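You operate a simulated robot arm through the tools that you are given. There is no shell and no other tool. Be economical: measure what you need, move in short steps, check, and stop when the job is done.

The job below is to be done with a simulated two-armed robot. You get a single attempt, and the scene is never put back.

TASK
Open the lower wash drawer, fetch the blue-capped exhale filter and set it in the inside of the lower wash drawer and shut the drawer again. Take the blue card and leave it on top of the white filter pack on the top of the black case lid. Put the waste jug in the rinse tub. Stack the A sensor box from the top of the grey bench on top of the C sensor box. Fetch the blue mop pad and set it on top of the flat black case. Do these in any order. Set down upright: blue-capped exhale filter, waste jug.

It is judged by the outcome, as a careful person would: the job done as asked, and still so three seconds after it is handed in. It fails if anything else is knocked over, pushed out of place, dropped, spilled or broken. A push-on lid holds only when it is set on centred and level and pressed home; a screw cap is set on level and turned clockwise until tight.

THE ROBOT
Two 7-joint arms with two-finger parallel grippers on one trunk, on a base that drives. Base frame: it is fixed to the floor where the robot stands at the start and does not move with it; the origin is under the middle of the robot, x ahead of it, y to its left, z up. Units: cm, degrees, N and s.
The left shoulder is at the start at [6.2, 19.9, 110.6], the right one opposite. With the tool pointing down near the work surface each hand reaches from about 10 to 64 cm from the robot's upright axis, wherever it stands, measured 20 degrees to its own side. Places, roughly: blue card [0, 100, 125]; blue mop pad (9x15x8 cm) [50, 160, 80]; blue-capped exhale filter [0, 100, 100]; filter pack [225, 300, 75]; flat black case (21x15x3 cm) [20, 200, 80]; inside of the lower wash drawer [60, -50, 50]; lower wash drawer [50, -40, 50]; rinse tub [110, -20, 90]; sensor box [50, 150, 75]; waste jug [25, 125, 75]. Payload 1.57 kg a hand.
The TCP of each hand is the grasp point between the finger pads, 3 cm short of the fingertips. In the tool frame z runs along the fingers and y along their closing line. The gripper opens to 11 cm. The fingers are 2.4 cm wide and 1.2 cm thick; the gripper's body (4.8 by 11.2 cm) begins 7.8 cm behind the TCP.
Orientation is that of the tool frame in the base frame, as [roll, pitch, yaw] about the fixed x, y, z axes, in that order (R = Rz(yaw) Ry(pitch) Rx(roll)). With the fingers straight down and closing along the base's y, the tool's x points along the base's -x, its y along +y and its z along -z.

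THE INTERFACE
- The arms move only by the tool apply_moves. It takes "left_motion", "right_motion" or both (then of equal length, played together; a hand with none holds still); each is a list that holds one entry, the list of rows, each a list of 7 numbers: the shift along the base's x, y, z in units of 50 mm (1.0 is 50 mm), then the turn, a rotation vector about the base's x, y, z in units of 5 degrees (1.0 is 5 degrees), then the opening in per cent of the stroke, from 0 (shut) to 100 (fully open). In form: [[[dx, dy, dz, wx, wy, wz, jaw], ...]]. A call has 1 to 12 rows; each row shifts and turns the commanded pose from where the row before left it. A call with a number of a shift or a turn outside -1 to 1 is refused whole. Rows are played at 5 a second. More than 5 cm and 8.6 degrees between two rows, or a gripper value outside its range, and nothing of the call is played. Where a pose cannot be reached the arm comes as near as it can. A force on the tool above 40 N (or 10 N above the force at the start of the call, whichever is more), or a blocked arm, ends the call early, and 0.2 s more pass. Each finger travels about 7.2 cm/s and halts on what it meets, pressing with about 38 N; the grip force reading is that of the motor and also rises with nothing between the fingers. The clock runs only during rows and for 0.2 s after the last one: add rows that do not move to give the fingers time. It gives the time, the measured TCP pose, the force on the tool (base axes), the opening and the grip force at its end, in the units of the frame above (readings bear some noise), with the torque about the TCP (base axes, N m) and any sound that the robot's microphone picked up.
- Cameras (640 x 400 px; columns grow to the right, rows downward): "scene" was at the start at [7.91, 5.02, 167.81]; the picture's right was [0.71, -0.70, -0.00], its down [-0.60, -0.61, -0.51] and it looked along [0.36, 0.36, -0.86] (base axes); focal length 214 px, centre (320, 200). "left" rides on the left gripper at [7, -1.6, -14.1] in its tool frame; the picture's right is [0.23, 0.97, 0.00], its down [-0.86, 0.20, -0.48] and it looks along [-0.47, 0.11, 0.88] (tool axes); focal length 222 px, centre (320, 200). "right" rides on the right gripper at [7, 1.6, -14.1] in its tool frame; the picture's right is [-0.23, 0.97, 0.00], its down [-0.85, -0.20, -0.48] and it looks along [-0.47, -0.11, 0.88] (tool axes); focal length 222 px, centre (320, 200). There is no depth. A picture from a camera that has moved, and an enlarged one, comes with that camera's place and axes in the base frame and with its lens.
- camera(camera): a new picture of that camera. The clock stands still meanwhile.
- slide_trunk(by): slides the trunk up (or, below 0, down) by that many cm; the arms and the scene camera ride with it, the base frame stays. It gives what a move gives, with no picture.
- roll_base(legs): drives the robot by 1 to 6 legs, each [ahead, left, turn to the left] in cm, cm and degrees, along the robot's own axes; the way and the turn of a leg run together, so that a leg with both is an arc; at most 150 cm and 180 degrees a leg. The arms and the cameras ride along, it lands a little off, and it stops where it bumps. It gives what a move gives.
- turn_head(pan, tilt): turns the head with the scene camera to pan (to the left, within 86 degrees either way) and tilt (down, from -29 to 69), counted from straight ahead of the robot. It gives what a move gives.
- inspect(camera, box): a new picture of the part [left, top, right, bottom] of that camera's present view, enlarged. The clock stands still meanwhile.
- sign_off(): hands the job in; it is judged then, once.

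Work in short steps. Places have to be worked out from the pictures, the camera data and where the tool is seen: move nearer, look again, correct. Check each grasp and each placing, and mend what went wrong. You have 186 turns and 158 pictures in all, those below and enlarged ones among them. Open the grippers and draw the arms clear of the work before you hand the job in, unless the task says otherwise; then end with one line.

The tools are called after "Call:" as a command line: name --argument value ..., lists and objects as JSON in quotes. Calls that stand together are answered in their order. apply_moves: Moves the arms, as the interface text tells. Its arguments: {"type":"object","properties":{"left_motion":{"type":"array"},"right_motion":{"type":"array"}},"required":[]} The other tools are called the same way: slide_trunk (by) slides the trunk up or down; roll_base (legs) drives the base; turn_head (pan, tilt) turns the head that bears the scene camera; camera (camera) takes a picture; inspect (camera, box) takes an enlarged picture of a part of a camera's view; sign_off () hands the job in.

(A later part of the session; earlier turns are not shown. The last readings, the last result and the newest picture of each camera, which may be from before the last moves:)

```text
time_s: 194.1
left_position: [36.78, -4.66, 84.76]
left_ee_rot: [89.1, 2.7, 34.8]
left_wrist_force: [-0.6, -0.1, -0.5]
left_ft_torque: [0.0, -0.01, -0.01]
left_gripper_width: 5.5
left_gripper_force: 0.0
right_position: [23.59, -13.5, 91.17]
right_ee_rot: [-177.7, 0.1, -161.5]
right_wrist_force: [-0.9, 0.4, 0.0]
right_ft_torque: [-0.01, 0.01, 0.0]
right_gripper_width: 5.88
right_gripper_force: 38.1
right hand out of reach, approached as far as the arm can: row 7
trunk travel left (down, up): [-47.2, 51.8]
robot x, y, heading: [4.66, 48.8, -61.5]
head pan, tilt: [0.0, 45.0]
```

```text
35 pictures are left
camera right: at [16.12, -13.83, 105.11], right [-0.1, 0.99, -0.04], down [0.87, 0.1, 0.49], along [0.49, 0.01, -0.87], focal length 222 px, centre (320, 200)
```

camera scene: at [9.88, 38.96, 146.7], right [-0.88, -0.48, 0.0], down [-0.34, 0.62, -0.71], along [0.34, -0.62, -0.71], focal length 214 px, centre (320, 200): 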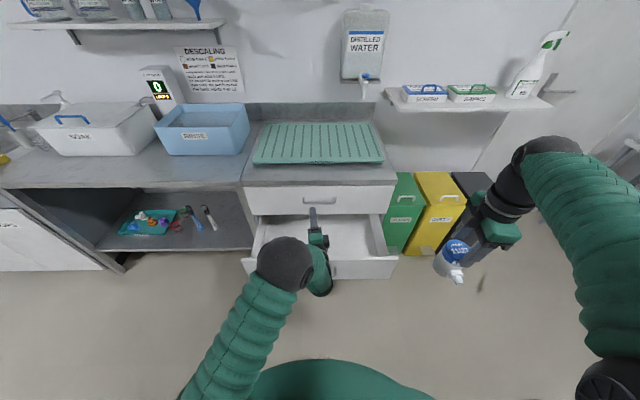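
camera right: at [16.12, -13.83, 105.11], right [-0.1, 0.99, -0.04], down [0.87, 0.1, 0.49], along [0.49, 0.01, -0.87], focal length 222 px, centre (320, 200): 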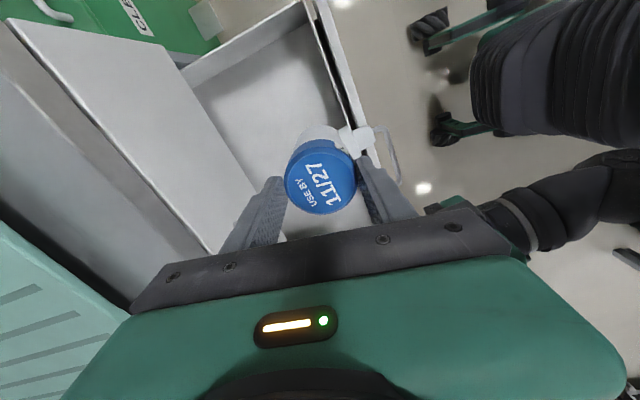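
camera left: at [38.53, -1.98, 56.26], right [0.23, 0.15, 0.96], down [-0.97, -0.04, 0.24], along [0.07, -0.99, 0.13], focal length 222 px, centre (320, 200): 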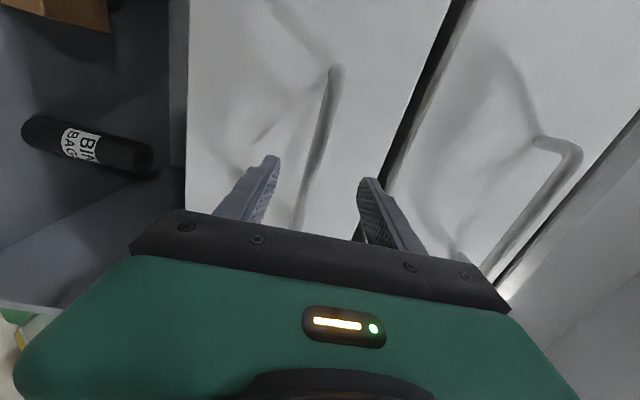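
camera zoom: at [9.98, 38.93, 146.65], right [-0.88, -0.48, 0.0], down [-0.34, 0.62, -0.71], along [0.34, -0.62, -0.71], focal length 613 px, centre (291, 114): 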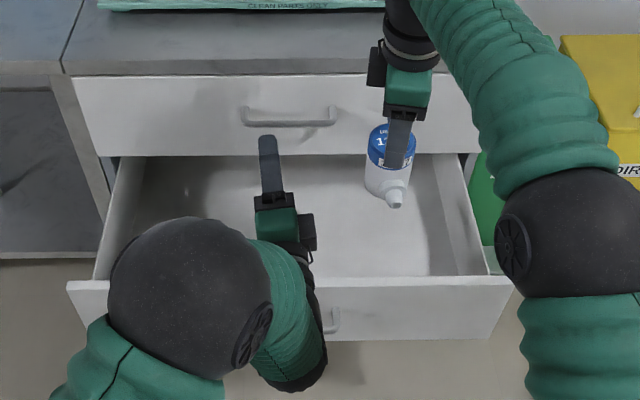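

The port would come close to the drawer's front wall, so I roll 4 cm further ahead, then lower.

Call:
roll_base --legs '[[4, 0, 0]]'

Call:
apply_moves --right_motion '[[[0, 0, -0.8, 0, 0, 0, 10], [0, 0, -0.8, 0, 0, 0, 10], [0, 0, -0.8, 0, 0, 0, 10], [0, 0, -0.8, 0, 0, 0, 10], [0, 0, -0.8, 0, 0, 0, 10], [0, 0, 0, 0, 0, 0, 10]]]'

Call:
camera --camera "right"

```text
time_s: 194.9
left_position: [38.79, -8.19, 85.05]
left_ee_rot: [89.1, 3.0, 34.7]
left_wrist_force: [1.5, -0.3, 1.2]
left_ft_torque: [0.0, 0.01, -0.01]
left_gripper_width: 5.53
left_gripper_force: 0.1
right_position: [25.55, -17.04, 91.14]
right_ee_rot: [-177.7, 0.0, -161.3]
right_wrist_force: [0.2, 0.3, -0.8]
right_ft_torque: [0.02, 0.05, 0.02]
right_gripper_width: 5.9
right_gripper_force: 37.8
trunk travel left (down, up): [-47.2, 51.8]
robot x, y, heading: [6.37, 45.69, -61.6]
head pan, tilt: [0.0, 45.0]
```

```text
time_s: 196.3
left_position: [38.69, -8.03, 85.25]
left_ee_rot: [89.1, 3.0, 35.0]
left_wrist_force: [-0.1, 0.1, -0.6]
left_ft_torque: [0.02, -0.02, 0.01]
left_gripper_width: 5.49
left_gripper_force: 0.1
right_position: [25.46, -16.82, 71.18]
right_ee_rot: [-177.6, 0.1, -161.2]
right_wrist_force: [-0.6, 0.2, -0.6]
right_ft_torque: [0.04, 0.04, 0.0]
right_gripper_width: 5.88
right_gripper_force: 37.5
trunk travel left (down, up): [-47.2, 51.8]
robot x, y, heading: [6.63, 45.61, -61.3]
head pan, tilt: [0.0, 45.0]
```

```text
34 pictures are left
camera right: at [18.02, -17.06, 85.04], right [-0.1, 0.99, -0.04], down [0.87, 0.1, 0.49], along [0.49, 0.01, -0.87], focal length 222 px, centre (320, 200)
```

right: 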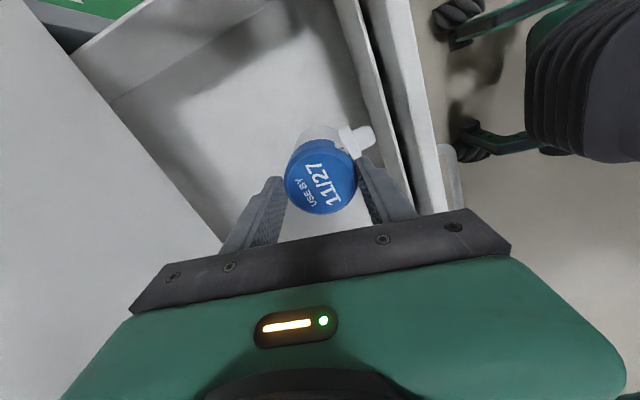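

Clear of the walls. I lower until it touches the drawer floor.

Call:
apply_moves --right_motion '[[[0, 0, -0.8, 0, 0, 0, 10], [0, 0, -0.6, 0, 0, 0, 10], [0, 0, -0.2, 0, 0, 0, 10], [0, 0, -0.15, 0, 0, 0, 10], [0, 0, -0.15, 0, 0, 0, 10], [0, 0, -0.15, 0, 0, 0, 10], [0, 0, -0.15, 0, 0, 0, 10], [0, 0, -0.15, 0, 0, 0, 10], [0, 0, -0.15, 0, 0, 0, 10]]]'

```text
time_s: 198.3
left_position: [38.72, -7.98, 85.06]
left_ee_rot: [89.0, 2.9, 35.0]
left_wrist_force: [-0.4, 0.1, 0.2]
left_ft_torque: [-0.01, 0.0, -0.01]
left_gripper_width: 5.47
left_gripper_force: 0.1
right_position: [25.39, -17.05, 58.75]
right_ee_rot: [-177.7, 0.1, -161.2]
right_wrist_force: [-0.9, 1.3, -0.2]
right_ft_torque: [0.0, 0.03, -0.03]
right_gripper_width: 5.88
right_gripper_force: 38.4
trunk travel left (down, up): [-47.2, 51.8]
robot x, y, heading: [6.22, 46.05, -61.2]
head pan, tilt: [0.0, 45.0]
```

No contact yet, and the gripper body is close to the front wall's inner side. I shift 2 cm forward and continue down gently.

Call:
apply_moves --right_motion '[[[0.1, -0.18, 0, 0, 0, 0, 10], [0.1, -0.18, 0, 0, 0, 0, 10], [0, 0, -0.12, 0, 0, 0, 10], [0, 0, -0.12, 0, 0, 0, 10], [0, 0, -0.12, 0, 0, 0, 10], [0, 0, -0.12, 0, 0, 0, 10], [0, 0, -0.12, 0, 0, 0, 10], [0, 0, -0.12, 0, 0, 0, 10]]]'

Call:
inspect --camera "scene" --box '[250, 180, 430, 300]'

```text
time_s: 200.0
left_position: [38.72, -7.96, 85.22]
left_ee_rot: [89.1, 2.9, 35.0]
left_wrist_force: [-0.8, -0.6, -0.5]
left_ft_torque: [-0.04, -0.04, 0.04]
left_gripper_width: 5.5
left_gripper_force: 0.0
right_position: [26.75, -19.18, 56.22]
right_ee_rot: [-177.0, 0.2, -161.2]
right_wrist_force: [0.5, -0.4, 22.5]
right_ft_torque: [0.62, 0.16, 0.02]
right_gripper_width: 5.94
right_gripper_force: 37.5
trunk travel left (down, up): [-47.2, 51.8]
robot x, y, heading: [6.48, 45.55, -61.3]
head pan, tilt: [0.0, 45.0]
stopped in row 8 (right hand): the force on the tool passed its limit at 42 N (the readings are from after the stop); the commanded pose is now the measured one
```

```text
3.33 times, centred on (340, 240) of scene
camera zoom: at [11.84, 35.69, 146.67], right [-0.88, -0.48, 0.0], down [-0.34, 0.62, -0.71], along [0.34, -0.62, -0.71], focal length 715 px, centre (253, 67)
```

zoom: 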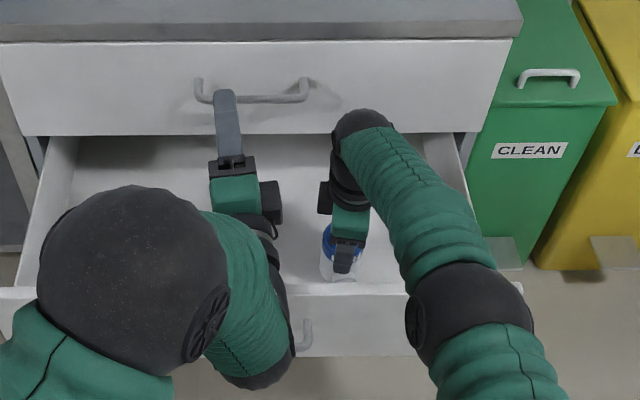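

The filter stands on the drawer floor (contact force). I release and rise straight up.

Call:
apply_moves --right_motion '[[[0, 0, 0.05, 0, 0, 0, 10], [0, 0, 0, 0, 0, 0, 70], [0, 0, 0, 0, 0, 0, 75], [0, 0, 0, 0, 0, 0, 75], [0, 0, 0.3, 0, 0, 0, 75], [0, 0, 0.8, 0, 0, 0, 75], [0, 0, 0.9, 0, 0, 0, 75], [0, 0, 0.9, 0, 0, 0, 75], [0, 0, 0.9, 0, 0, 0, 75], [0, 0, 0.9, 0, 0, 0, 75]]]'

Call:
camera --camera "right"

```text
time_s: 202.2
left_position: [38.65, -7.97, 85.04]
left_ee_rot: [89.0, 2.8, 35.0]
left_wrist_force: [0.4, 1.0, 0.4]
left_ft_torque: [0.02, 0.01, -0.04]
left_gripper_width: 5.49
left_gripper_force: 0.0
right_position: [26.69, -18.81, 79.89]
right_ee_rot: [-177.4, 0.2, -161.2]
right_wrist_force: [-0.9, -0.8, 0.1]
right_ft_torque: [0.0, -0.02, -0.03]
right_gripper_width: 8.25
right_gripper_force: 0.0
trunk travel left (down, up): [-47.2, 51.8]
robot x, y, heading: [5.92, 46.12, -61.5]
head pan, tilt: [0.0, 45.0]
```

```text
32 pictures are left
camera right: at [19.26, -18.97, 93.79], right [-0.1, 0.99, -0.04], down [0.87, 0.11, 0.49], along [0.49, 0.01, -0.87], focal length 222 px, centre (320, 200)
```

right: 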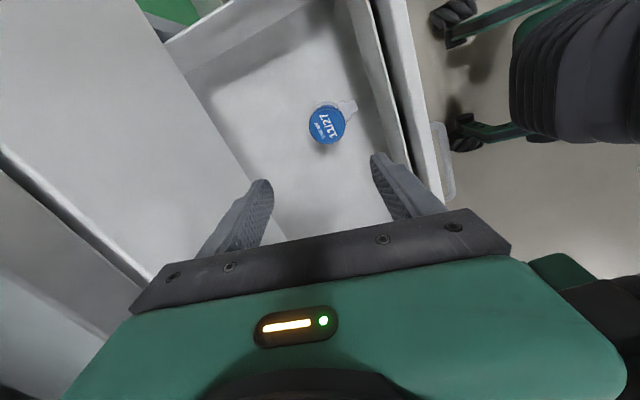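

The filter stands upright in the drawer. To shut it I back off, tuck the right hand away, and lower the left hand to handle height.

Call:
roll_base --legs '[[-19, 0, 0]]'

Call:
apply_moves --right_motion '[[[-0.5, 0.4, 0.6, 0, 0, 0, 75], [-0.7, 0.5, 0.4, 0, 0, 0, 75], [-0.8, 0.5, 0.2, 0, 0, 0, 75], [-0.8, 0.4, 0.2, 0, 0, 0, 75], [-0.8, 0.3, 0.2, 0, 0, 0, 75]]]'

Call:
slide_trunk --by -27

```text
time_s: 203.8
left_position: [29.53, 9.15, 85.11]
left_ee_rot: [89.0, 2.8, 35.0]
left_wrist_force: [0.0, 0.1, 0.5]
left_ft_torque: [0.02, -0.01, -0.03]
left_gripper_width: 5.48
left_gripper_force: 0.0
right_position: [17.55, -1.88, 79.89]
right_ee_rot: [-177.3, 0.2, -161.2]
right_wrist_force: [-0.9, -0.2, -0.3]
right_ft_torque: [-0.02, 0.0, 0.0]
right_gripper_width: 8.24
right_gripper_force: 0.0
trunk travel left (down, up): [-47.2, 51.8]
robot x, y, heading: [-2.66, 62.95, -61.4]
head pan, tilt: [0.0, 45.0]
```

```text
time_s: 205.0
left_position: [29.36, 9.35, 85.18]
left_ee_rot: [88.8, 2.7, 35.0]
left_wrist_force: [-0.1, -0.5, 0.2]
left_ft_torque: [-0.01, -0.01, 0.03]
left_gripper_width: 5.47
left_gripper_force: 0.1
right_position: [-0.76, 8.8, 87.88]
right_ee_rot: [-177.1, 0.3, -161.2]
right_wrist_force: [0.1, 1.0, 0.2]
right_ft_torque: [-0.03, -0.02, -0.01]
right_gripper_width: 8.25
right_gripper_force: 0.0
trunk travel left (down, up): [-47.2, 51.8]
robot x, y, heading: [-2.7, 62.75, -61.4]
head pan, tilt: [0.0, 45.0]
```

```text
time_s: 207.7
left_position: [29.56, 9.19, 57.94]
left_ee_rot: [89.0, 2.9, 35.1]
left_wrist_force: [-0.9, 0.5, 0.0]
left_ft_torque: [-0.02, 0.0, -0.02]
left_gripper_width: 5.49
left_gripper_force: 0.0
right_position: [-0.56, 8.86, 60.75]
right_ee_rot: [-177.2, 0.2, -161.2]
right_wrist_force: [-0.1, -0.1, -0.6]
right_ft_torque: [0.01, -0.01, 0.03]
right_gripper_width: 8.25
right_gripper_force: 0.1
trunk travel left (down, up): [-20.2, 78.8]
robot x, y, heading: [-2.61, 62.74, -61.5]
head pan, tilt: [0.0, 45.0]
```

The left hand is back before the handle; I advance to the same grasp pose and close.

Call:
apply_moves --left_motion '[[[-0.15, -0.52, -0.1, 0, 0, 0, 50], [-0.15, -0.52, -0.02, 0, 0, 0, 50], [0, 0, 0, 0, 0, 0, 50], [0, 0, 0, 0, 0, 0, 0], [0, 0, 0, 0, 0, 0, 0], [0, 0, 0, 0, 0, 0, 0], [0, 0, 0, 0, 0, 0, 0]]]'

Call:
roll_base --legs '[[10, 0, 0], [8, 0, 0]]'

```text
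time_s: 209.3
left_position: [29.47, 4.23, 57.42]
left_ee_rot: [89.1, 2.8, 36.4]
left_wrist_force: [-6.0, -4.5, -20.0]
left_ft_torque: [0.76, -0.26, -0.16]
left_gripper_width: 1.28
left_gripper_force: 30.2
right_position: [-0.72, 8.58, 60.59]
right_ee_rot: [-177.4, 0.3, -161.3]
right_wrist_force: [0.6, 0.4, 0.2]
right_ft_torque: [0.01, -0.01, 0.03]
right_gripper_width: 8.24
right_gripper_force: 0.1
trunk travel left (down, up): [-20.2, 78.8]
robot x, y, heading: [-2.52, 62.7, -61.5]
head pan, tilt: [0.0, 45.0]
```

```text
time_s: 211.1
left_position: [38.25, -11.44, 57.37]
left_ee_rot: [89.1, 2.7, 36.5]
left_wrist_force: [-9.2, -6.7, -6.3]
left_ft_torque: [0.35, -0.54, 0.05]
left_gripper_width: 1.28
left_gripper_force: 29.3
right_position: [7.98, -7.06, 60.67]
right_ee_rot: [-177.4, 0.3, -161.3]
right_wrist_force: [-0.3, -0.3, 0.4]
right_ft_torque: [-0.04, 0.04, -0.03]
right_gripper_width: 8.26
right_gripper_force: 0.0
trunk travel left (down, up): [-20.2, 78.8]
robot x, y, heading: [5.81, 46.62, -61.5]
head pan, tilt: [0.0, 45.0]
```

The drawer followed 18 cm. I push the remaining 6.5 cm in short legs.

Call:
roll_base --legs '[[3.5, 0, 0], [3.2, 0, 0]]'

Call:
inspect --camera "scene" --box '[220, 130, 420, 270]'

```text
time_s: 212.4
left_position: [42.16, -17.21, 57.43]
left_ee_rot: [89.1, 2.7, 37.1]
left_wrist_force: [-9.1, -8.0, -15.4]
left_ft_torque: [0.6, -0.48, -0.36]
left_gripper_width: 1.28
left_gripper_force: 29.8
right_position: [11.29, -12.88, 60.8]
right_ee_rot: [-177.3, 0.3, -161.2]
right_wrist_force: [0.5, 0.4, 0.3]
right_ft_torque: [-0.01, 0.01, 0.04]
right_gripper_width: 8.26
right_gripper_force: 0.1
trunk travel left (down, up): [-20.2, 78.8]
robot x, y, heading: [8.99, 40.96, -61.8]
head pan, tilt: [0.0, 45.0]
```

```text
2.86 times, centred on (320, 200) of scene
camera zoom: at [14.32, 30.45, 119.62], right [-0.88, -0.48, 0.0], down [-0.34, 0.63, -0.7], along [0.34, -0.62, -0.71], focal length 613 px, centre (320, 200)
```

zoom: 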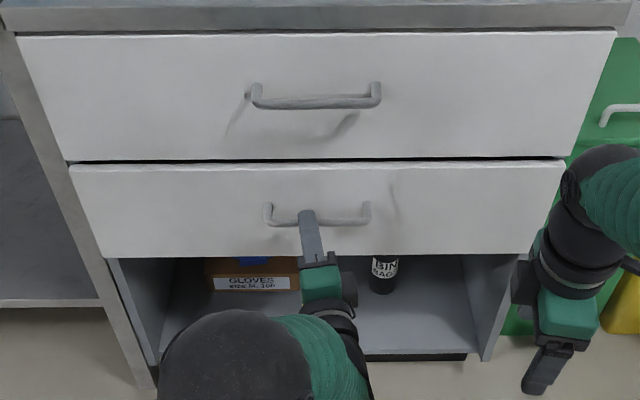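

The drawer is shut (hand back past its starting depth). I release the handle, back away, and raise the trunk for the waste jug.

Call:
apply_moves --left_motion '[[[0, 0, 0, 0, 0, 0, 60], [0, 0, 0, 0, 0, 0, 60], [0, 0, 0, 0, 0, 0, 60]]]'

Call:
roll_base --legs '[[-16, 0, 0]]'

Call:
slide_trunk --by 32

Call:
inspect --camera "scene" --box '[160, 60, 480, 260]'

```text
time_s: 213.2
left_position: [42.46, -16.73, 57.77]
left_ee_rot: [89.0, 2.9, 37.5]
left_wrist_force: [-0.4, 0.8, 0.3]
left_ft_torque: [-0.03, -0.02, -0.01]
left_gripper_width: 6.61
left_gripper_force: 0.0
right_position: [11.15, -12.65, 61.04]
right_ee_rot: [-177.0, 0.2, -161.2]
right_wrist_force: [0.4, 1.4, 0.5]
right_ft_torque: [0.02, -0.01, 0.02]
right_gripper_width: 8.25
right_gripper_force: 0.0
trunk travel left (down, up): [-20.2, 78.8]
robot x, y, heading: [8.99, 40.89, -61.4]
head pan, tilt: [0.0, 45.0]
```

```text
time_s: 214.6
left_position: [34.82, -2.95, 57.73]
left_ee_rot: [88.8, 2.9, 37.5]
left_wrist_force: [0.1, -0.1, 0.5]
left_ft_torque: [0.0, -0.02, -0.01]
left_gripper_width: 6.63
left_gripper_force: 0.1
right_position: [3.82, 1.11, 61.13]
right_ee_rot: [-177.0, 0.1, -161.2]
right_wrist_force: [-0.7, -0.5, 0.3]
right_ft_torque: [-0.01, -0.02, -0.05]
right_gripper_width: 8.26
right_gripper_force: 0.1
trunk travel left (down, up): [-20.2, 78.8]
robot x, y, heading: [1.87, 55.02, -61.6]
head pan, tilt: [0.0, 45.0]
```

```text
time_s: 217.8
left_position: [35.04, -2.94, 89.94]
left_ee_rot: [88.9, 2.9, 37.5]
left_wrist_force: [0.1, -0.4, -0.4]
left_ft_torque: [-0.03, 0.01, 0.01]
left_gripper_width: 6.6
left_gripper_force: 0.1
right_position: [3.68, 1.12, 93.17]
right_ee_rot: [-177.0, 0.1, -161.1]
right_wrist_force: [0.6, 0.3, 0.4]
right_ft_torque: [-0.03, 0.0, 0.01]
right_gripper_width: 8.26
right_gripper_force: 0.1
trunk travel left (down, up): [-52.2, 46.8]
robot x, y, heading: [2.36, 54.47, -61.3]
head pan, tilt: [0.0, 45.0]
```

```text
2.00 times, centred on (320, 160) of scene
camera zoom: at [6.91, 44.53, 151.73], right [-0.88, -0.48, 0.0], down [-0.34, 0.62, -0.71], along [0.34, -0.62, -0.71], focal length 429 px, centre (320, 280)
```

zoom: 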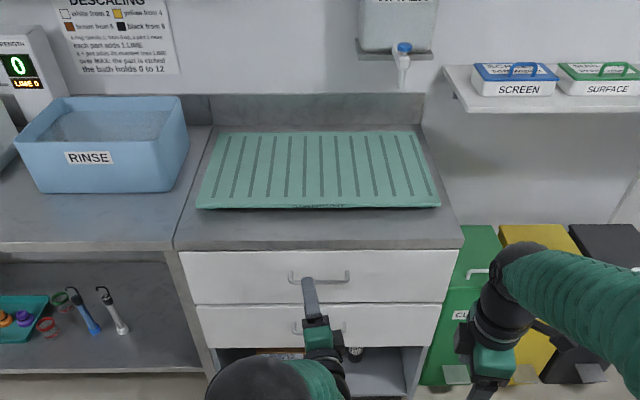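

Both drawers are flush. I raise the trunk further for clearance, then travel to the bench end and turn to face the rack's right side.

Call:
slide_trunk --by 20

Call:
roll_base --legs '[[8, 0, 0], [0, 103, 0], [0, 0, 180]]'

```text
time_s: 220.0
left_position: [35.01, -3.05, 109.9]
left_ee_rot: [88.7, 2.9, 37.6]
left_wrist_force: [0.7, -1.1, 0.6]
left_ft_torque: [0.0, -0.02, 0.0]
left_gripper_width: 6.6
left_gripper_force: 0.1
right_position: [3.74, 1.09, 113.26]
right_ee_rot: [-176.9, 0.1, -161.1]
right_wrist_force: [-0.5, 0.6, 0.1]
right_ft_torque: [-0.02, -0.01, 0.03]
right_gripper_width: 8.25
right_gripper_force: 0.1
trunk travel left (down, up): [-72.2, 26.8]
robot x, y, heading: [1.68, 54.74, -61.4]
head pan, tilt: [0.0, 45.0]
```

```text
time_s: 233.3
left_position: [61.54, 154.85, 109.81]
left_ee_rot: [88.8, 3.0, -142.3]
left_wrist_force: [0.9, 1.4, -0.8]
left_ft_torque: [0.0, -0.01, -0.01]
left_gripper_width: 6.58
left_gripper_force: 0.1
right_position: [92.98, 150.84, 113.15]
right_ee_rot: [-176.9, 0.1, 19.0]
right_wrist_force: [-0.2, 0.1, -0.6]
right_ft_torque: [0.0, -0.01, 0.0]
right_gripper_width: 8.26
right_gripper_force: 0.1
trunk travel left (down, up): [-72.2, 26.8]
robot x, y, heading: [95.16, 96.99, 118.6]
head pan, tilt: [0.0, 45.0]
```

I turn the left hand from pointing forward to pointing down, pulling it in a little.

Call:
apply_moves --left_motion '[[[0.16, -0.29, 0, -0.8, -0.44, -0.3, 60], [0.16, -0.29, 0, -0.8, -0.44, -0.3, 60], [0.16, -0.29, 0, -0.8, -0.44, -0.3, 60], [0.16, -0.29, 0, -0.8, -0.44, -0.3, 60], [0.16, -0.29, 0, -0.8, -0.44, -0.3, 60], [0.16, -0.29, 0, -0.8, -0.44, -0.3, 60], [0.16, -0.29, 0, -0.878, -0.479, 0, 60], [0.16, -0.29, 0, -0.878, -0.479, 0, 60], [0.16, -0.29, 0, -0.878, -0.479, 0, 60], [0.16, -0.29, 0, -0.878, -0.479, 0, 60], [0.16, -0.29, 0, -0.878, -0.479, 0, 60], [0.16, -0.29, 0, -0.878, -0.479, 0, 60]]]'

Call:
apply_moves --left_motion '[[[0, 0, 0, -0.878, -0.479, 0, 60], [0, 0, 0, -0.878, -0.479, 0, 60], [0, 0, 0, -0.878, -0.479, 0, 60], [0, 0, 0, -0.878, -0.479, 0, 60], [0, 0, 0, -0.878, -0.479, 0, 60], [0, 0, 0, -0.878, -0.479, 0, 60], [0, 0, 0, 0, 0, 0, 60]]]'

```text
time_s: 235.9
left_position: [71.34, 137.13, 109.84]
left_ee_rot: [146.2, 0.2, -150.4]
left_wrist_force: [0.2, 0.1, -0.8]
left_ft_torque: [-0.03, 0.03, 0.01]
left_gripper_width: 6.6
left_gripper_force: 0.0
right_position: [93.05, 150.66, 113.28]
right_ee_rot: [-176.7, 0.1, 18.9]
right_wrist_force: [-0.2, -0.3, 0.6]
right_ft_torque: [0.02, 0.01, 0.01]
right_gripper_width: 8.24
right_gripper_force: 0.0
trunk travel left (down, up): [-72.2, 26.8]
robot x, y, heading: [95.23, 96.72, 118.9]
head pan, tilt: [0.0, 45.0]
```

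```text
time_s: 237.5
left_position: [71.28, 137.2, 109.88]
left_ee_rot: [176.1, -0.4, -150.4]
left_wrist_force: [-0.1, -0.2, 0.1]
left_ft_torque: [0.01, 0.01, -0.01]
left_gripper_width: 6.59
left_gripper_force: 0.0
right_position: [92.94, 150.63, 113.31]
right_ee_rot: [-176.9, 0.0, 19.0]
right_wrist_force: [-0.8, 0.4, -0.1]
right_ft_torque: [-0.01, 0.03, 0.01]
right_gripper_width: 8.24
right_gripper_force: 0.0
trunk travel left (down, up): [-72.2, 26.8]
robot x, y, heading: [95.14, 97.16, 118.7]
head pan, tilt: [0.0, 45.0]
```

Now I lower the trunk 20 cm and tilt the hand 35° toward the rack while moving to a waypoint above the bench corner, then look at the jug.

Call:
slide_trunk --by -20

Call:
apply_moves --left_motion '[[[-0.66, -0.14, 0.2, -0.479, 0.878, 0, 60], [-0.66, -0.14, 0.2, -0.479, 0.878, 0, 60], [-0.66, -0.14, 0.2, -0.479, 0.878, 0, 60], [-0.66, -0.14, 0.2, -0.479, 0.878, 0, 60], [-0.66, -0.14, 0.2, -0.479, 0.878, 0, 60], [-0.66, -0.14, 0.2, -0.479, 0.878, 0, 60], [-0.66, -0.14, 0.2, -0.479, 0.878, 0, 60], [0, 0, 0, 0, 0, 0, 60]]]'

Call:
turn_head --pan 42 --tilt 45

Call:
camera --camera "scene"

Call:
camera --camera "left"

```text
time_s: 239.6
left_position: [71.2, 137.22, 89.9]
left_ee_rot: [176.0, -0.3, -150.4]
left_wrist_force: [0.2, -1.2, -0.1]
left_ft_torque: [-0.01, 0.0, 0.02]
left_gripper_width: 6.61
left_gripper_force: 0.0
right_position: [92.95, 150.57, 93.39]
right_ee_rot: [-176.8, 0.1, 18.9]
right_wrist_force: [-0.2, 0.3, -0.6]
right_ft_torque: [0.0, 0.05, 0.0]
right_gripper_width: 8.26
right_gripper_force: 0.0
trunk travel left (down, up): [-52.2, 46.8]
robot x, y, heading: [95.22, 97.16, 118.7]
head pan, tilt: [0.0, 45.0]
```

```text
time_s: 241.4
left_position: [47.98, 132.25, 96.75]
left_ee_rot: [175.4, -35.4, -150.3]
left_wrist_force: [-0.2, 0.4, 0.7]
left_ft_torque: [-0.03, 0.0, 0.02]
left_gripper_width: 6.6
left_gripper_force: 0.0
right_position: [92.9, 150.77, 93.32]
right_ee_rot: [-176.8, 0.1, 18.9]
right_wrist_force: [0.3, 0.4, 0.0]
right_ft_torque: [0.01, 0.02, 0.04]
right_gripper_width: 8.25
right_gripper_force: 0.0
trunk travel left (down, up): [-52.2, 46.8]
robot x, y, heading: [94.98, 97.19, 118.7]
head pan, tilt: [0.0, 45.0]
```

```text
time_s: 242.5
left_position: [48.14, 132.34, 96.7]
left_ee_rot: [175.4, -35.3, -150.2]
left_wrist_force: [-0.5, -0.2, 0.4]
left_ft_torque: [0.0, -0.03, 0.02]
left_gripper_width: 6.61
left_gripper_force: 0.1
right_position: [92.88, 150.71, 93.21]
right_ee_rot: [-176.8, 0.0, 18.9]
right_wrist_force: [-0.3, 0.0, 0.1]
right_ft_torque: [-0.02, 0.01, -0.01]
right_gripper_width: 8.23
right_gripper_force: 0.0
trunk travel left (down, up): [-52.2, 46.8]
robot x, y, heading: [94.93, 96.99, 118.8]
head pan, tilt: [42.0, 45.0]
```

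```text
29 pictures are left
camera scene: at [85.85, 102.81, 151.67], right [0.33, 0.94, 0.0], down [0.67, -0.24, -0.71], along [-0.67, 0.23, -0.71], focal length 214 px, centre (320, 200)
```

scene: 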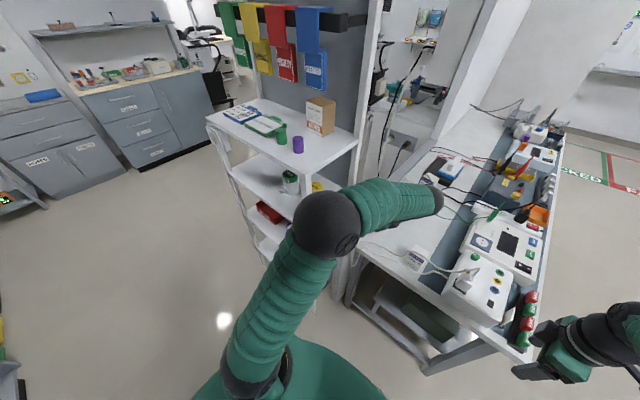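

```text
28 pictures are left
camera left: at [51.46, 131.06, 112.05], right [-0.6, 0.77, 0.2], down [0.77, 0.63, -0.09], along [-0.19, 0.1, -0.98], focal length 222 px, centre (320, 200)
```

left: 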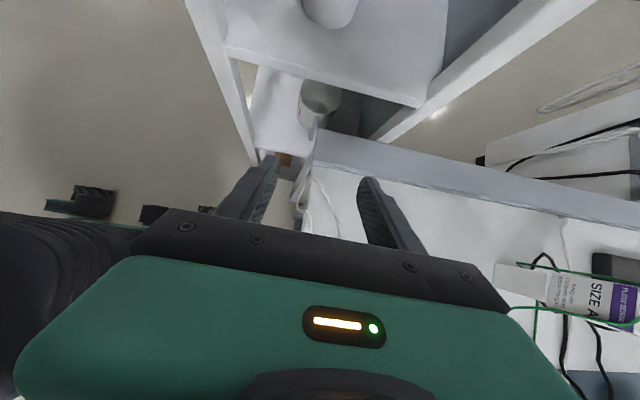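

The hand camera sees the jug and its handle past the shelf edge; I enlarge that.

Call:
inspect --camera "left" --box '[240, 60, 400, 180]'

```text
3.33 times, centred on (320, 120) of left
camera zoom: at [51.46, 131.06, 112.05], right [-0.6, 0.77, 0.2], down [0.77, 0.63, -0.09], along [-0.19, 0.1, -0.98], focal length 740 px, centre (320, 467)
```

zoom: 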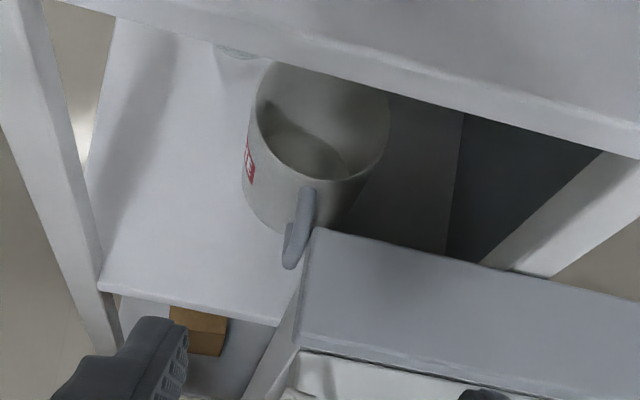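

The bench abuts the rack's side, so the jug must come out the front, gripped on its body from front-left past the handle. I straighten the hand, pull it in, turn it 45°, and drive to the rack's front.

Call:
apply_moves --left_motion '[[[0.3, -0.29, 0.3, 0.479, -0.878, 0, 90], [0.3, -0.29, 0, 0.479, -0.878, 0, 90], [0.3, -0.29, 0, 0.479, -0.878, 0, 90], [0.29, -0.29, 0, 0.479, -0.878, 0, 90], [0.29, -0.29, 0, 0.479, -0.878, 0, 90], [0.29, -0.29, 0, 0.479, -0.878, 0, 90], [0.29, -0.29, 0, 0.479, -0.878, 0, 90]]]'

Call:
roll_base --legs '[[-16, 0, 0], [0, 72, 0]]'

Call:
apply_moves --left_motion '[[[0, 0, 0, 0, 0, 1, 95], [0, 0, 0, 0, 0, 1, 95], [0, 0, 0, 0, 0, 1, 95], [0, 0, 0, 0, 0, 1, 95], [0, 0, 0, 0, 0, 1, 95], [0, 0, 0, 0, 0, 1, 95], [0, 0, 0, 0, 0, 1, 95], [0, 0, 0, 0, 0, 1, 95], [0, 0, 0, 0, 0, 1, 95]]]'

Call:
slide_trunk --by -16

Call:
turn_head --pan -10 --tilt 35

Call:
inspect --camera "scene" --box '[200, 120, 440, 300]'

```text
time_s: 244.1
left_position: [58.32, 121.99, 98.45]
left_ee_rot: [176.0, -0.3, -150.5]
left_wrist_force: [0.3, -0.2, -0.1]
left_ft_torque: [0.0, -0.04, -0.02]
left_gripper_width: 9.89
left_gripper_force: 0.1
right_position: [93.02, 150.56, 93.28]
right_ee_rot: [-176.9, 0.1, 18.9]
right_wrist_force: [0.4, -1.0, -0.5]
right_ft_torque: [-0.03, 0.0, 0.0]
right_gripper_width: 8.25
right_gripper_force: 0.0
trunk travel left (down, up): [-52.2, 46.8]
robot x, y, heading: [95.44, 97.09, 118.9]
head pan, tilt: [42.0, 45.0]
```

```text
time_s: 249.1
left_position: [2.67, 72.46, 98.51]
left_ee_rot: [176.0, -0.3, -149.9]
left_wrist_force: [0.4, 0.0, 0.5]
left_ft_torque: [-0.03, 0.02, -0.04]
left_gripper_width: 9.91
left_gripper_force: 0.0
right_position: [37.09, 101.25, 93.13]
right_ee_rot: [-176.9, 0.2, 19.4]
right_wrist_force: [0.4, 0.6, -0.1]
right_ft_torque: [-0.03, 0.0, -0.01]
right_gripper_width: 8.23
right_gripper_force: 0.1
trunk travel left (down, up): [-52.2, 46.8]
robot x, y, heading: [39.59, 47.78, 119.4]
head pan, tilt: [42.0, 45.0]
```

```text
time_s: 251.1
left_position: [2.57, 72.21, 98.41]
left_ee_rot: [176.0, -0.3, -104.8]
left_wrist_force: [-0.1, 0.3, 0.4]
left_ft_torque: [0.02, -0.01, -0.05]
left_gripper_width: 10.45
left_gripper_force: 0.1
right_position: [36.87, 100.98, 93.38]
right_ee_rot: [-176.9, 0.1, 19.5]
right_wrist_force: [-0.1, 0.5, 0.5]
right_ft_torque: [0.03, 0.0, -0.01]
right_gripper_width: 8.26
right_gripper_force: 0.0
trunk travel left (down, up): [-52.2, 46.8]
robot x, y, heading: [39.58, 47.37, 119.3]
head pan, tilt: [42.0, 45.0]
```

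```text
time_s: 252.9
left_position: [2.61, 72.23, 82.38]
left_ee_rot: [176.0, -0.3, -104.9]
left_wrist_force: [-0.2, 0.5, -0.3]
left_ft_torque: [0.02, 0.06, 0.03]
left_gripper_width: 10.45
left_gripper_force: 0.0
right_position: [36.91, 101.03, 77.3]
right_ee_rot: [-176.8, 0.1, 19.4]
right_wrist_force: [1.1, -0.3, -1.0]
right_ft_torque: [0.02, 0.0, 0.01]
right_gripper_width: 8.26
right_gripper_force: 0.1
trunk travel left (down, up): [-36.2, 62.8]
robot x, y, heading: [39.86, 47.43, 119.2]
head pan, tilt: [42.0, 45.0]
```

```text
time_s: 254.1
left_position: [2.64, 72.08, 82.45]
left_ee_rot: [176.0, -0.2, -104.8]
left_wrist_force: [-0.2, 0.2, -0.7]
left_ft_torque: [0.04, 0.04, 0.01]
left_gripper_width: 10.46
left_gripper_force: 0.1
right_position: [36.88, 101.01, 77.19]
right_ee_rot: [-176.8, 0.1, 19.4]
right_wrist_force: [-0.3, 0.7, -0.7]
right_ft_torque: [0.05, 0.0, -0.02]
right_gripper_width: 8.23
right_gripper_force: 0.0
trunk travel left (down, up): [-36.2, 62.8]
robot x, y, heading: [39.54, 47.44, 119.1]
head pan, tilt: [-10.0, 35.0]
```

```text
2.22 times, centred on (320, 210) of scene
camera zoom: at [35.09, 58.8, 137.15], right [0.94, 0.33, 0.0], down [0.19, -0.54, -0.82], along [-0.27, 0.77, -0.58], focal length 477 px, centre (320, 178)
```

zoom: 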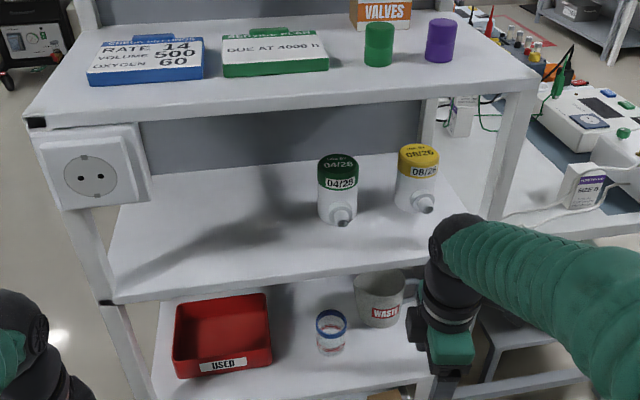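

The jug axis is near (25.0, 121.4), with the beaker in front-left of it. I move the right hand out of the way, nudge the base closer, and tilt the left hand to point forward-right and 33° down, outside the rack.

Call:
apply_moves --right_motion '[[[0.6, -0.6, 0, 0, 0, 0, 75], [0.72, -0.46, 0, 0, 0, 0, 75], [0.72, -0.46, 0, 0, 0, 0, 75], [0.72, -0.46, 0, 0, 0, 0, 75], [0.72, -0.3, 0, 0, 0, 0, 75]]]'

Call:
roll_base --legs '[[6, -6, 0]]'

Call:
apply_moves --left_motion '[[[0.21, 0.2, -0.14, 0.967, -0.255, 0, 95], [0.21, 0.2, -0.14, 0.967, -0.255, 0, 95], [0.21, 0.2, -0.14, 0.967, -0.255, 0, 95], [0.21, 0.2, -0.14, 0.967, -0.255, 0, 95], [0.21, 0.2, -0.14, 0.967, -0.255, 0, 95], [0.21, 0.2, -0.14, 0.967, -0.255, 0, 95], [0.21, 0.2, -0.14, 0.967, -0.255, 0, 95], [0.21, 0.2, -0.14, 0.967, -0.255, 0, 95], [0.21, 0.2, -0.14, 0.967, -0.255, 0, 95], [0.21, 0.2, -0.14, 0.967, -0.255, 0, 95], [0.21, 0.2, -0.14, 0.967, -0.255, 0, 95], [0.21, 0.2, -0.14, 0.387, -0.1, 0, 95]]]'

```text
time_s: 255.3
left_position: [2.75, 72.18, 82.56]
left_ee_rot: [175.9, -0.3, -104.8]
left_wrist_force: [0.0, -0.5, -0.2]
left_ft_torque: [0.0, 0.01, -0.01]
left_gripper_width: 10.46
left_gripper_force: 0.1
right_position: [54.39, 89.63, 77.32]
right_ee_rot: [-176.8, 0.2, 19.6]
right_wrist_force: [-0.1, -0.1, -0.3]
right_ft_torque: [-0.02, -0.02, -0.01]
right_gripper_width: 8.26
right_gripper_force: 0.1
trunk travel left (down, up): [-36.2, 62.8]
robot x, y, heading: [39.6, 47.54, 119.3]
head pan, tilt: [-10.0, 35.0]
```

```text
time_s: 256.4
left_position: [3.99, 79.82, 82.11]
left_ee_rot: [176.4, 0.1, -104.8]
left_wrist_force: [-0.8, -0.6, -0.7]
left_ft_torque: [0.0, -0.05, 0.02]
left_gripper_width: 10.44
left_gripper_force: 0.1
right_position: [55.84, 97.44, 77.67]
right_ee_rot: [-176.8, -0.6, 19.5]
right_wrist_force: [-0.8, 0.4, -0.2]
right_ft_torque: [-0.01, -0.03, -0.01]
right_gripper_width: 8.25
right_gripper_force: 0.0
trunk travel left (down, up): [-36.2, 62.8]
robot x, y, heading: [41.78, 55.54, 119.1]
head pan, tilt: [-10.0, 35.0]
```

```text
time_s: 259.0
left_position: [16.4, 94.58, 74.42]
left_ee_rot: [175.7, 56.4, -104.9]
left_wrist_force: [-0.3, 0.1, 0.7]
left_ft_torque: [0.0, 0.01, -0.01]
left_gripper_width: 10.45
left_gripper_force: 0.1
left hand out of reach, approached as far as the arm can: row 9, 10, 11
right_position: [56.83, 97.81, 77.28]
right_ee_rot: [-176.8, 0.2, 19.5]
right_wrist_force: [1.0, 0.7, 0.4]
right_ft_torque: [0.01, -0.02, 0.01]
right_gripper_width: 8.28
right_gripper_force: 0.0
trunk travel left (down, up): [-36.2, 62.8]
robot x, y, heading: [41.86, 55.64, 119.1]
head pan, tilt: [-10.0, 35.0]
```

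The pose is right. I enter horizontally above the beaker's height to the start of the final approach and look.

Call:
apply_moves --left_motion '[[[0.28, 0.765, 0, 0, 0, 0, 95], [0.28, 0.765, 0, 0, 0, 0, 95], [0.28, 0.765, 0, 0, 0, 0, 95], [0.28, 0.765, 0, 0, 0, 0, 95], [0, 0, 0, 0, 0, 0, 95]]]'

Call:
camera --camera "left"

Call:
inspect --camera "scene" --box '[250, 160, 450, 300]'

```text
time_s: 260.0
left_position: [16.94, 108.45, 78.23]
left_ee_rot: [175.3, 59.6, -100.3]
left_wrist_force: [2.0, 2.1, -10.2]
left_ft_torque: [0.56, 0.08, 0.2]
left_gripper_width: 10.44
left_gripper_force: 0.0
right_position: [56.75, 97.88, 77.27]
right_ee_rot: [-176.8, 0.2, 19.4]
right_wrist_force: [-0.2, -0.3, 0.0]
right_ft_torque: [0.03, 0.0, 0.01]
right_gripper_width: 8.26
right_gripper_force: 0.1
trunk travel left (down, up): [-36.2, 62.8]
robot x, y, heading: [41.49, 55.63, 119.2]
head pan, tilt: [-10.0, 35.0]
stopped in row 4 (left hand): the force on the tool passed its limit at 105 N (the readings are from after the stop); the commanded pose is now the measured one
```

```text
25 pictures are left
camera left: at [16.91, 92.53, 79.26], right [-0.99, 0.0, -0.16], down [-0.16, 0.04, 0.99], along [0.0, 1.0, -0.04], focal length 222 px, centre (320, 200)
```

left: 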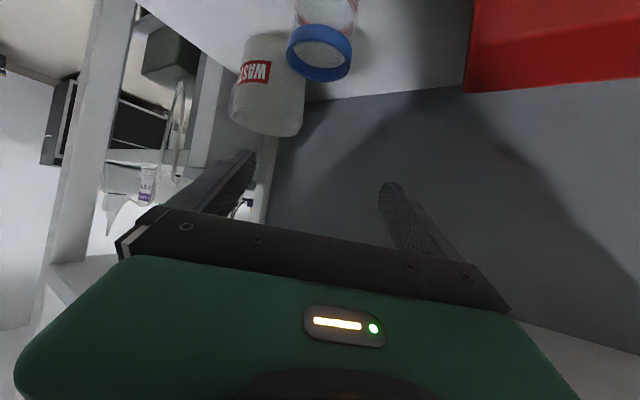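

```text
2.86 times, centred on (350, 230) of scene
camera zoom: at [37.44, 67.05, 137.16], right [0.94, 0.33, 0.0], down [0.19, -0.54, -0.82], along [-0.27, 0.77, -0.58], focal length 613 px, centre (234, 114)
```

zoom: 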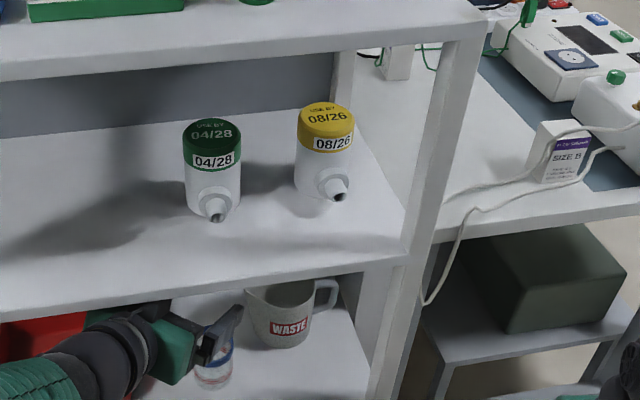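

The wrist touched the shelf above; nothing on it moved. I lower and back straight out, then flatten the hand to about 20° below horizontal.

Call:
apply_moves --left_motion '[[[-0.05, -0.2, -0.4, 0, 0, 0, 95], [-0.15, -0.7, -0.2, 0, 0, 0, 95], [-0.15, -0.7, 0, 0, 0, 0, 95], [-0.15, -0.7, 0, 0, 0, 0, 95], [-0.05, -0.5, 0, 0, 0, 0, 95], [0, 0, 0, 0.9, -0.24, -0.3, 95], [0, 0, 0, 0.9, -0.24, -0.3, 95], [0, 0, 0, 0.9, -0.24, -0.3, 95], [0, 0, 0, 0, 0, 0, 95]]]'

```text
time_s: 262.0
left_position: [15.32, 95.8, 75.18]
left_ee_rot: [176.9, 73.7, -104.8]
left_wrist_force: [-0.2, 0.3, 0.3]
left_ft_torque: [-0.01, 0.02, -0.02]
left_gripper_width: 10.46
left_gripper_force: 0.1
left hand out of reach, approached as far as the arm can: row 5, 6
right_position: [56.88, 97.71, 77.26]
right_ee_rot: [-176.7, 0.2, 19.5]
right_wrist_force: [0.5, 0.2, -0.9]
right_ft_torque: [-0.01, 0.0, -0.01]
right_gripper_width: 8.27
right_gripper_force: 0.1
trunk travel left (down, up): [-36.2, 62.8]
robot x, y, heading: [41.75, 55.64, 118.9]
head pan, tilt: [-10.0, 35.0]
```

The hand is at 16° now. I enter above the beaker to just short of the jug and check.

Call:
apply_moves --left_motion '[[[0.308, 0.716, -0.1, 0, 0, 0, 95], [0.308, 0.716, -0.1, 0, 0, 0, 95], [0.308, 0.716, -0.1, 0, 0, 0, 95], [0.308, 0.716, -0.1, 0, 0, 0, 95], [0.308, 0.716, -0.1, 0, 0, 0, 95], [0, 0, 0, 0, 0, 0, 95]]]'

Call:
camera --camera "left"

Call:
inspect --camera "scene" --box '[250, 200, 410, 300]'

```text
time_s: 263.1
left_position: [11.87, 110.77, 74.81]
left_ee_rot: [177.3, 75.7, -94.3]
left_wrist_force: [-0.5, 0.3, 0.0]
left_ft_torque: [-0.01, -0.05, -0.01]
left_gripper_width: 10.44
left_gripper_force: 0.0
right_position: [56.58, 97.63, 77.02]
right_ee_rot: [-176.8, 0.3, 19.6]
right_wrist_force: [-0.6, -0.3, 0.1]
right_ft_torque: [-0.03, 0.01, 0.01]
right_gripper_width: 8.26
right_gripper_force: 0.2
trunk travel left (down, up): [-36.2, 62.8]
robot x, y, heading: [41.58, 55.65, 119.1]
head pan, tilt: [-10.0, 35.0]
stopped in row 5 (left hand): the arm was blocked; the commanded pose is now the measured one
```

```text
23 pictures are left
camera left: at [13.03, 95.16, 71.4], right [-0.98, -0.03, -0.21], down [-0.2, -0.25, 0.95], along [-0.08, 0.97, 0.24], focal length 222 px, centre (320, 200)
```

left: 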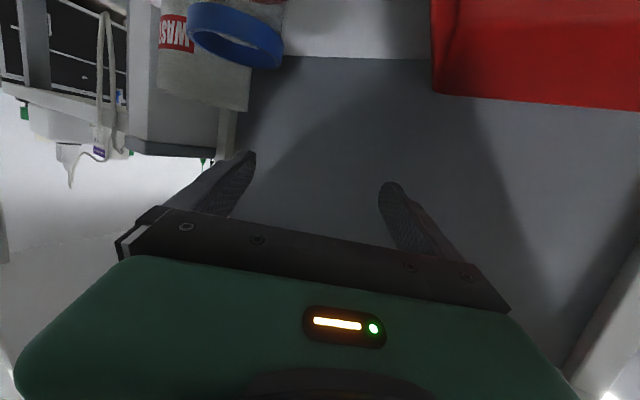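

```text
4.00 times, centred on (330, 250) of scene
camera zoom: at [37.38, 66.9, 136.92], right [0.94, 0.33, 0.0], down [0.19, -0.54, -0.82], along [-0.27, 0.77, -0.58], focal length 858 px, centre (280, 0)
```

zoom: 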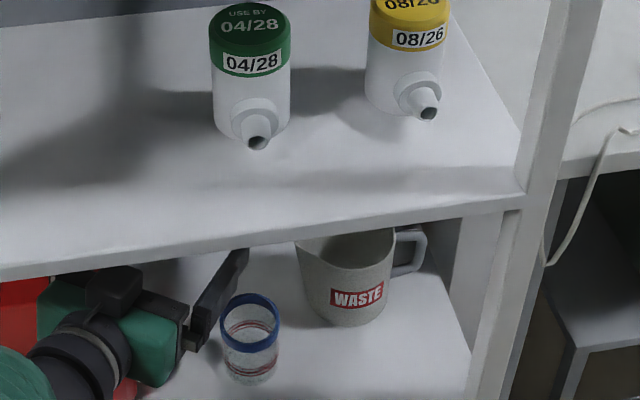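

The arm was blocked by its own geometry, not by contact. I back out, shift the base 22 cm to the right so that the hand works on the robot's left side, and bring the hand back to the entry point.

Call:
apply_moves --left_motion '[[[0.41, -0.745, 0, 0, 0, 0, 95], [0.41, -0.745, 0, 0, 0, 0, 95], [0.41, -0.745, 0, 0, 0, 0, 95], [0.41, -0.745, 0, 0, 0, 0, 95]]]'

Call:
roll_base --legs '[[0, -22, 0]]'

Call:
apply_moves --left_motion '[[[-0.7, -0.38, 0, 0, 0, -1, 95], [-0.7, -0.38, 0, 0, 0, -1, 95], [-0.7, -0.38, 0, 0, 0, 0, 95], [-0.7, -0.38, 0, 0, 0, 0, 95], [-0.7, -0.38, 0, 0, 0, 0, 95], [0, 0, 0, 0, 0, 0, 95]]]'

```text
time_s: 264.1
left_position: [17.1, 98.18, 75.02]
left_ee_rot: [177.7, 75.4, -95.0]
left_wrist_force: [-0.5, 0.8, -0.2]
left_ft_torque: [-0.01, -0.01, 0.01]
left_gripper_width: 10.46
left_gripper_force: 0.0
left hand out of reach, approached as far as the arm can: row 3, 4
right_position: [56.7, 97.6, 77.48]
right_ee_rot: [-176.8, 0.2, 19.5]
right_wrist_force: [-0.6, -0.6, 0.4]
right_ft_torque: [0.01, 0.01, 0.0]
right_gripper_width: 8.25
right_gripper_force: 0.1
trunk travel left (down, up): [-36.2, 62.8]
robot x, y, heading: [41.48, 55.87, 119.5]
head pan, tilt: [-10.0, 35.0]
```

```text
time_s: 265.8
left_position: [36.11, 108.8, 74.96]
left_ee_rot: [178.8, 75.6, -93.5]
left_wrist_force: [-0.2, -0.3, -0.9]
left_ft_torque: [0.01, 0.0, -0.04]
left_gripper_width: 10.44
left_gripper_force: 0.2
right_position: [75.66, 108.43, 77.57]
right_ee_rot: [-176.7, -0.1, 19.7]
right_wrist_force: [-0.6, -0.1, -0.2]
right_ft_torque: [0.02, -0.03, -0.01]
right_gripper_width: 8.24
right_gripper_force: 0.0
trunk travel left (down, up): [-36.2, 62.8]
robot x, y, heading: [61.26, 66.58, 119.1]
head pan, tilt: [-10.0, 35.0]
```

```text
time_s: 267.2
left_position: [18.94, 99.53, 75.03]
left_ee_rot: [177.8, 75.4, -104.5]
left_wrist_force: [0.8, 0.6, 0.2]
left_ft_torque: [-0.02, 0.03, 0.01]
left_gripper_width: 10.46
left_gripper_force: 0.1
right_position: [76.03, 108.59, 77.45]
right_ee_rot: [-176.7, 0.1, 19.7]
right_wrist_force: [0.0, -0.7, 0.9]
right_ft_torque: [-0.03, 0.01, 0.0]
right_gripper_width: 8.24
right_gripper_force: 0.1
trunk travel left (down, up): [-36.2, 62.8]
robot x, y, heading: [61.43, 66.82, 119.0]
head pan, tilt: [-10.0, 35.0]
```

Now aligned with the jug, about 23 cm short. I enter again.

Call:
apply_moves --left_motion '[[[0.2, 0.705, -0.125, 0, 0, 0, 95], [0.2, 0.705, -0.125, 0, 0, 0, 95], [0.2, 0.705, -0.125, 0, 0, 0, 95], [0.2, 0.705, -0.125, 0, 0, 0, 95], [0, 0, 0, 0, 0, 0, 95]]]'

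Call:
camera --camera "left"

```text
time_s: 268.4
left_position: [23.0, 113.79, 72.62]
left_ee_rot: [177.5, 75.4, -104.6]
left_wrist_force: [0.3, -0.6, 0.0]
left_ft_torque: [-0.02, 0.03, -0.01]
left_gripper_width: 10.46
left_gripper_force: 0.0
right_position: [76.02, 108.56, 77.44]
right_ee_rot: [-176.7, 0.2, 19.6]
right_wrist_force: [-0.6, 0.0, 0.9]
right_ft_torque: [0.01, -0.01, -0.01]
right_gripper_width: 8.22
right_gripper_force: 0.0
trunk travel left (down, up): [-36.2, 62.8]
robot x, y, heading: [61.46, 66.63, 119.4]
head pan, tilt: [-10.0, 35.0]
```

```text
21 pictures are left
camera left: at [21.33, 98.29, 69.31], right [-0.97, 0.15, -0.21], down [-0.24, -0.2, 0.95], along [0.1, 0.97, 0.23], focal length 222 px, centre (320, 200)
```

left: 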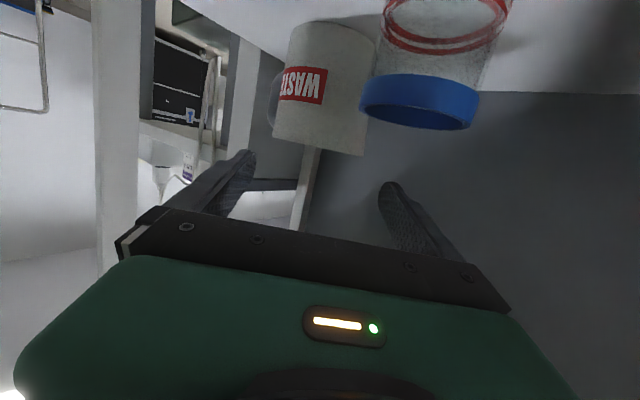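

The jug sits between the open fingers, the beaker is below the left finger. I advance the last 6 cm, lowering 3 cm, then close.

Call:
apply_moves --left_motion '[[[0.16, 0.6, -0.25, 0, 0, 0, 95], [0.16, 0.6, -0.35, 0, 0, 0, 95], [0, 0, 0, 0, 0, 0, 95], [0, 0, 0, 0, 0, 0, 40], [0, 0, 0, 0, 0, 0, 40], [0, 0, 0, 0, 0, 0, 40], [0, 0, 0, 0, 0, 0, 40]]]'

Call:
camera --camera "left"

```text
time_s: 270.0
left_position: [24.63, 119.82, 69.55]
left_ee_rot: [177.6, 75.4, -104.7]
left_wrist_force: [2.0, 0.4, 2.6]
left_ft_torque: [0.16, -0.25, 0.0]
left_gripper_width: 8.64
left_gripper_force: 38.3
right_position: [76.12, 108.52, 77.27]
right_ee_rot: [-176.7, 0.2, 19.8]
right_wrist_force: [-0.2, -0.2, -0.7]
right_ft_torque: [-0.02, -0.01, -0.04]
right_gripper_width: 8.23
right_gripper_force: 0.2
trunk travel left (down, up): [-36.2, 62.8]
robot x, y, heading: [61.37, 66.68, 119.0]
head pan, tilt: [-10.0, 35.0]
```

```text
20 pictures are left
camera left: at [22.89, 104.31, 66.18], right [-0.97, 0.15, -0.21], down [-0.24, -0.2, 0.95], along [0.1, 0.97, 0.23], focal length 222 px, centre (320, 200)
```

left: 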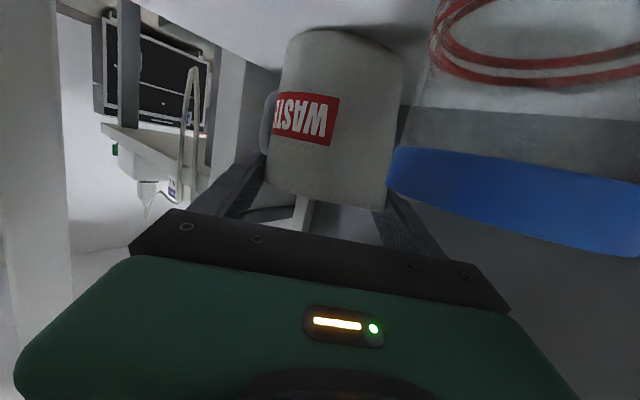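

The jug is gripped at 8.6 cm. I lift 2.5 cm, turn it 40° so the handle clears the post, and withdraw straight out.

Call:
apply_moves --left_motion '[[[0, 0, 0.2, 0, 0, 0, 30], [0, 0, 0.3, 0, 0, 0, 30], [0, 0, 0, 0, 0, 1, 30], [0, 0, 0, 0, 0, 1, 30], [0, 0, 0, 0, 0, 1, 30], [0, 0, 0, 0, 0, 1, 30], [0, 0, 0, 0, 0, 1, 30], [0, 0, 0, 0, 0, 1, 30], [0, 0, 0, 0, 0, 1, 30], [0, 0, 0, 0, 0, 1, 30], [0, 0, 0, 0, 0, 0, 30]]]'

Call:
inspect --camera "scene" --box '[150, 150, 400, 330]'

```text
time_s: 272.4
left_position: [24.65, 119.45, 71.98]
left_ee_rot: [177.8, 75.3, -84.9]
left_wrist_force: [-0.8, 0.4, -1.1]
left_ft_torque: [-0.05, -0.01, 0.0]
left_gripper_width: 8.64
left_gripper_force: 38.0
left hand out of reach, approached as far as the arm can: row 7, 8, 9, 10
right_position: [76.08, 108.51, 77.34]
right_ee_rot: [-176.6, 0.3, 19.7]
right_wrist_force: [0.0, 0.1, 0.5]
right_ft_torque: [0.01, 0.01, 0.01]
right_gripper_width: 8.23
right_gripper_force: 0.0
trunk travel left (down, up): [-36.2, 62.8]
robot x, y, heading: [61.34, 66.42, 119.5]
head pan, tilt: [-10.0, 35.0]
```

```text
2.22 times, centred on (275, 240) of scene
camera zoom: at [56.82, 77.76, 137.15], right [0.94, 0.33, 0.0], down [0.19, -0.54, -0.82], along [-0.27, 0.77, -0.58], focal length 477 px, centre (420, 111)
```

zoom: 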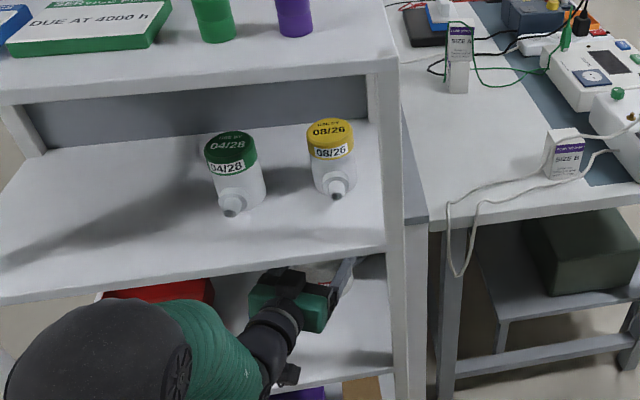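

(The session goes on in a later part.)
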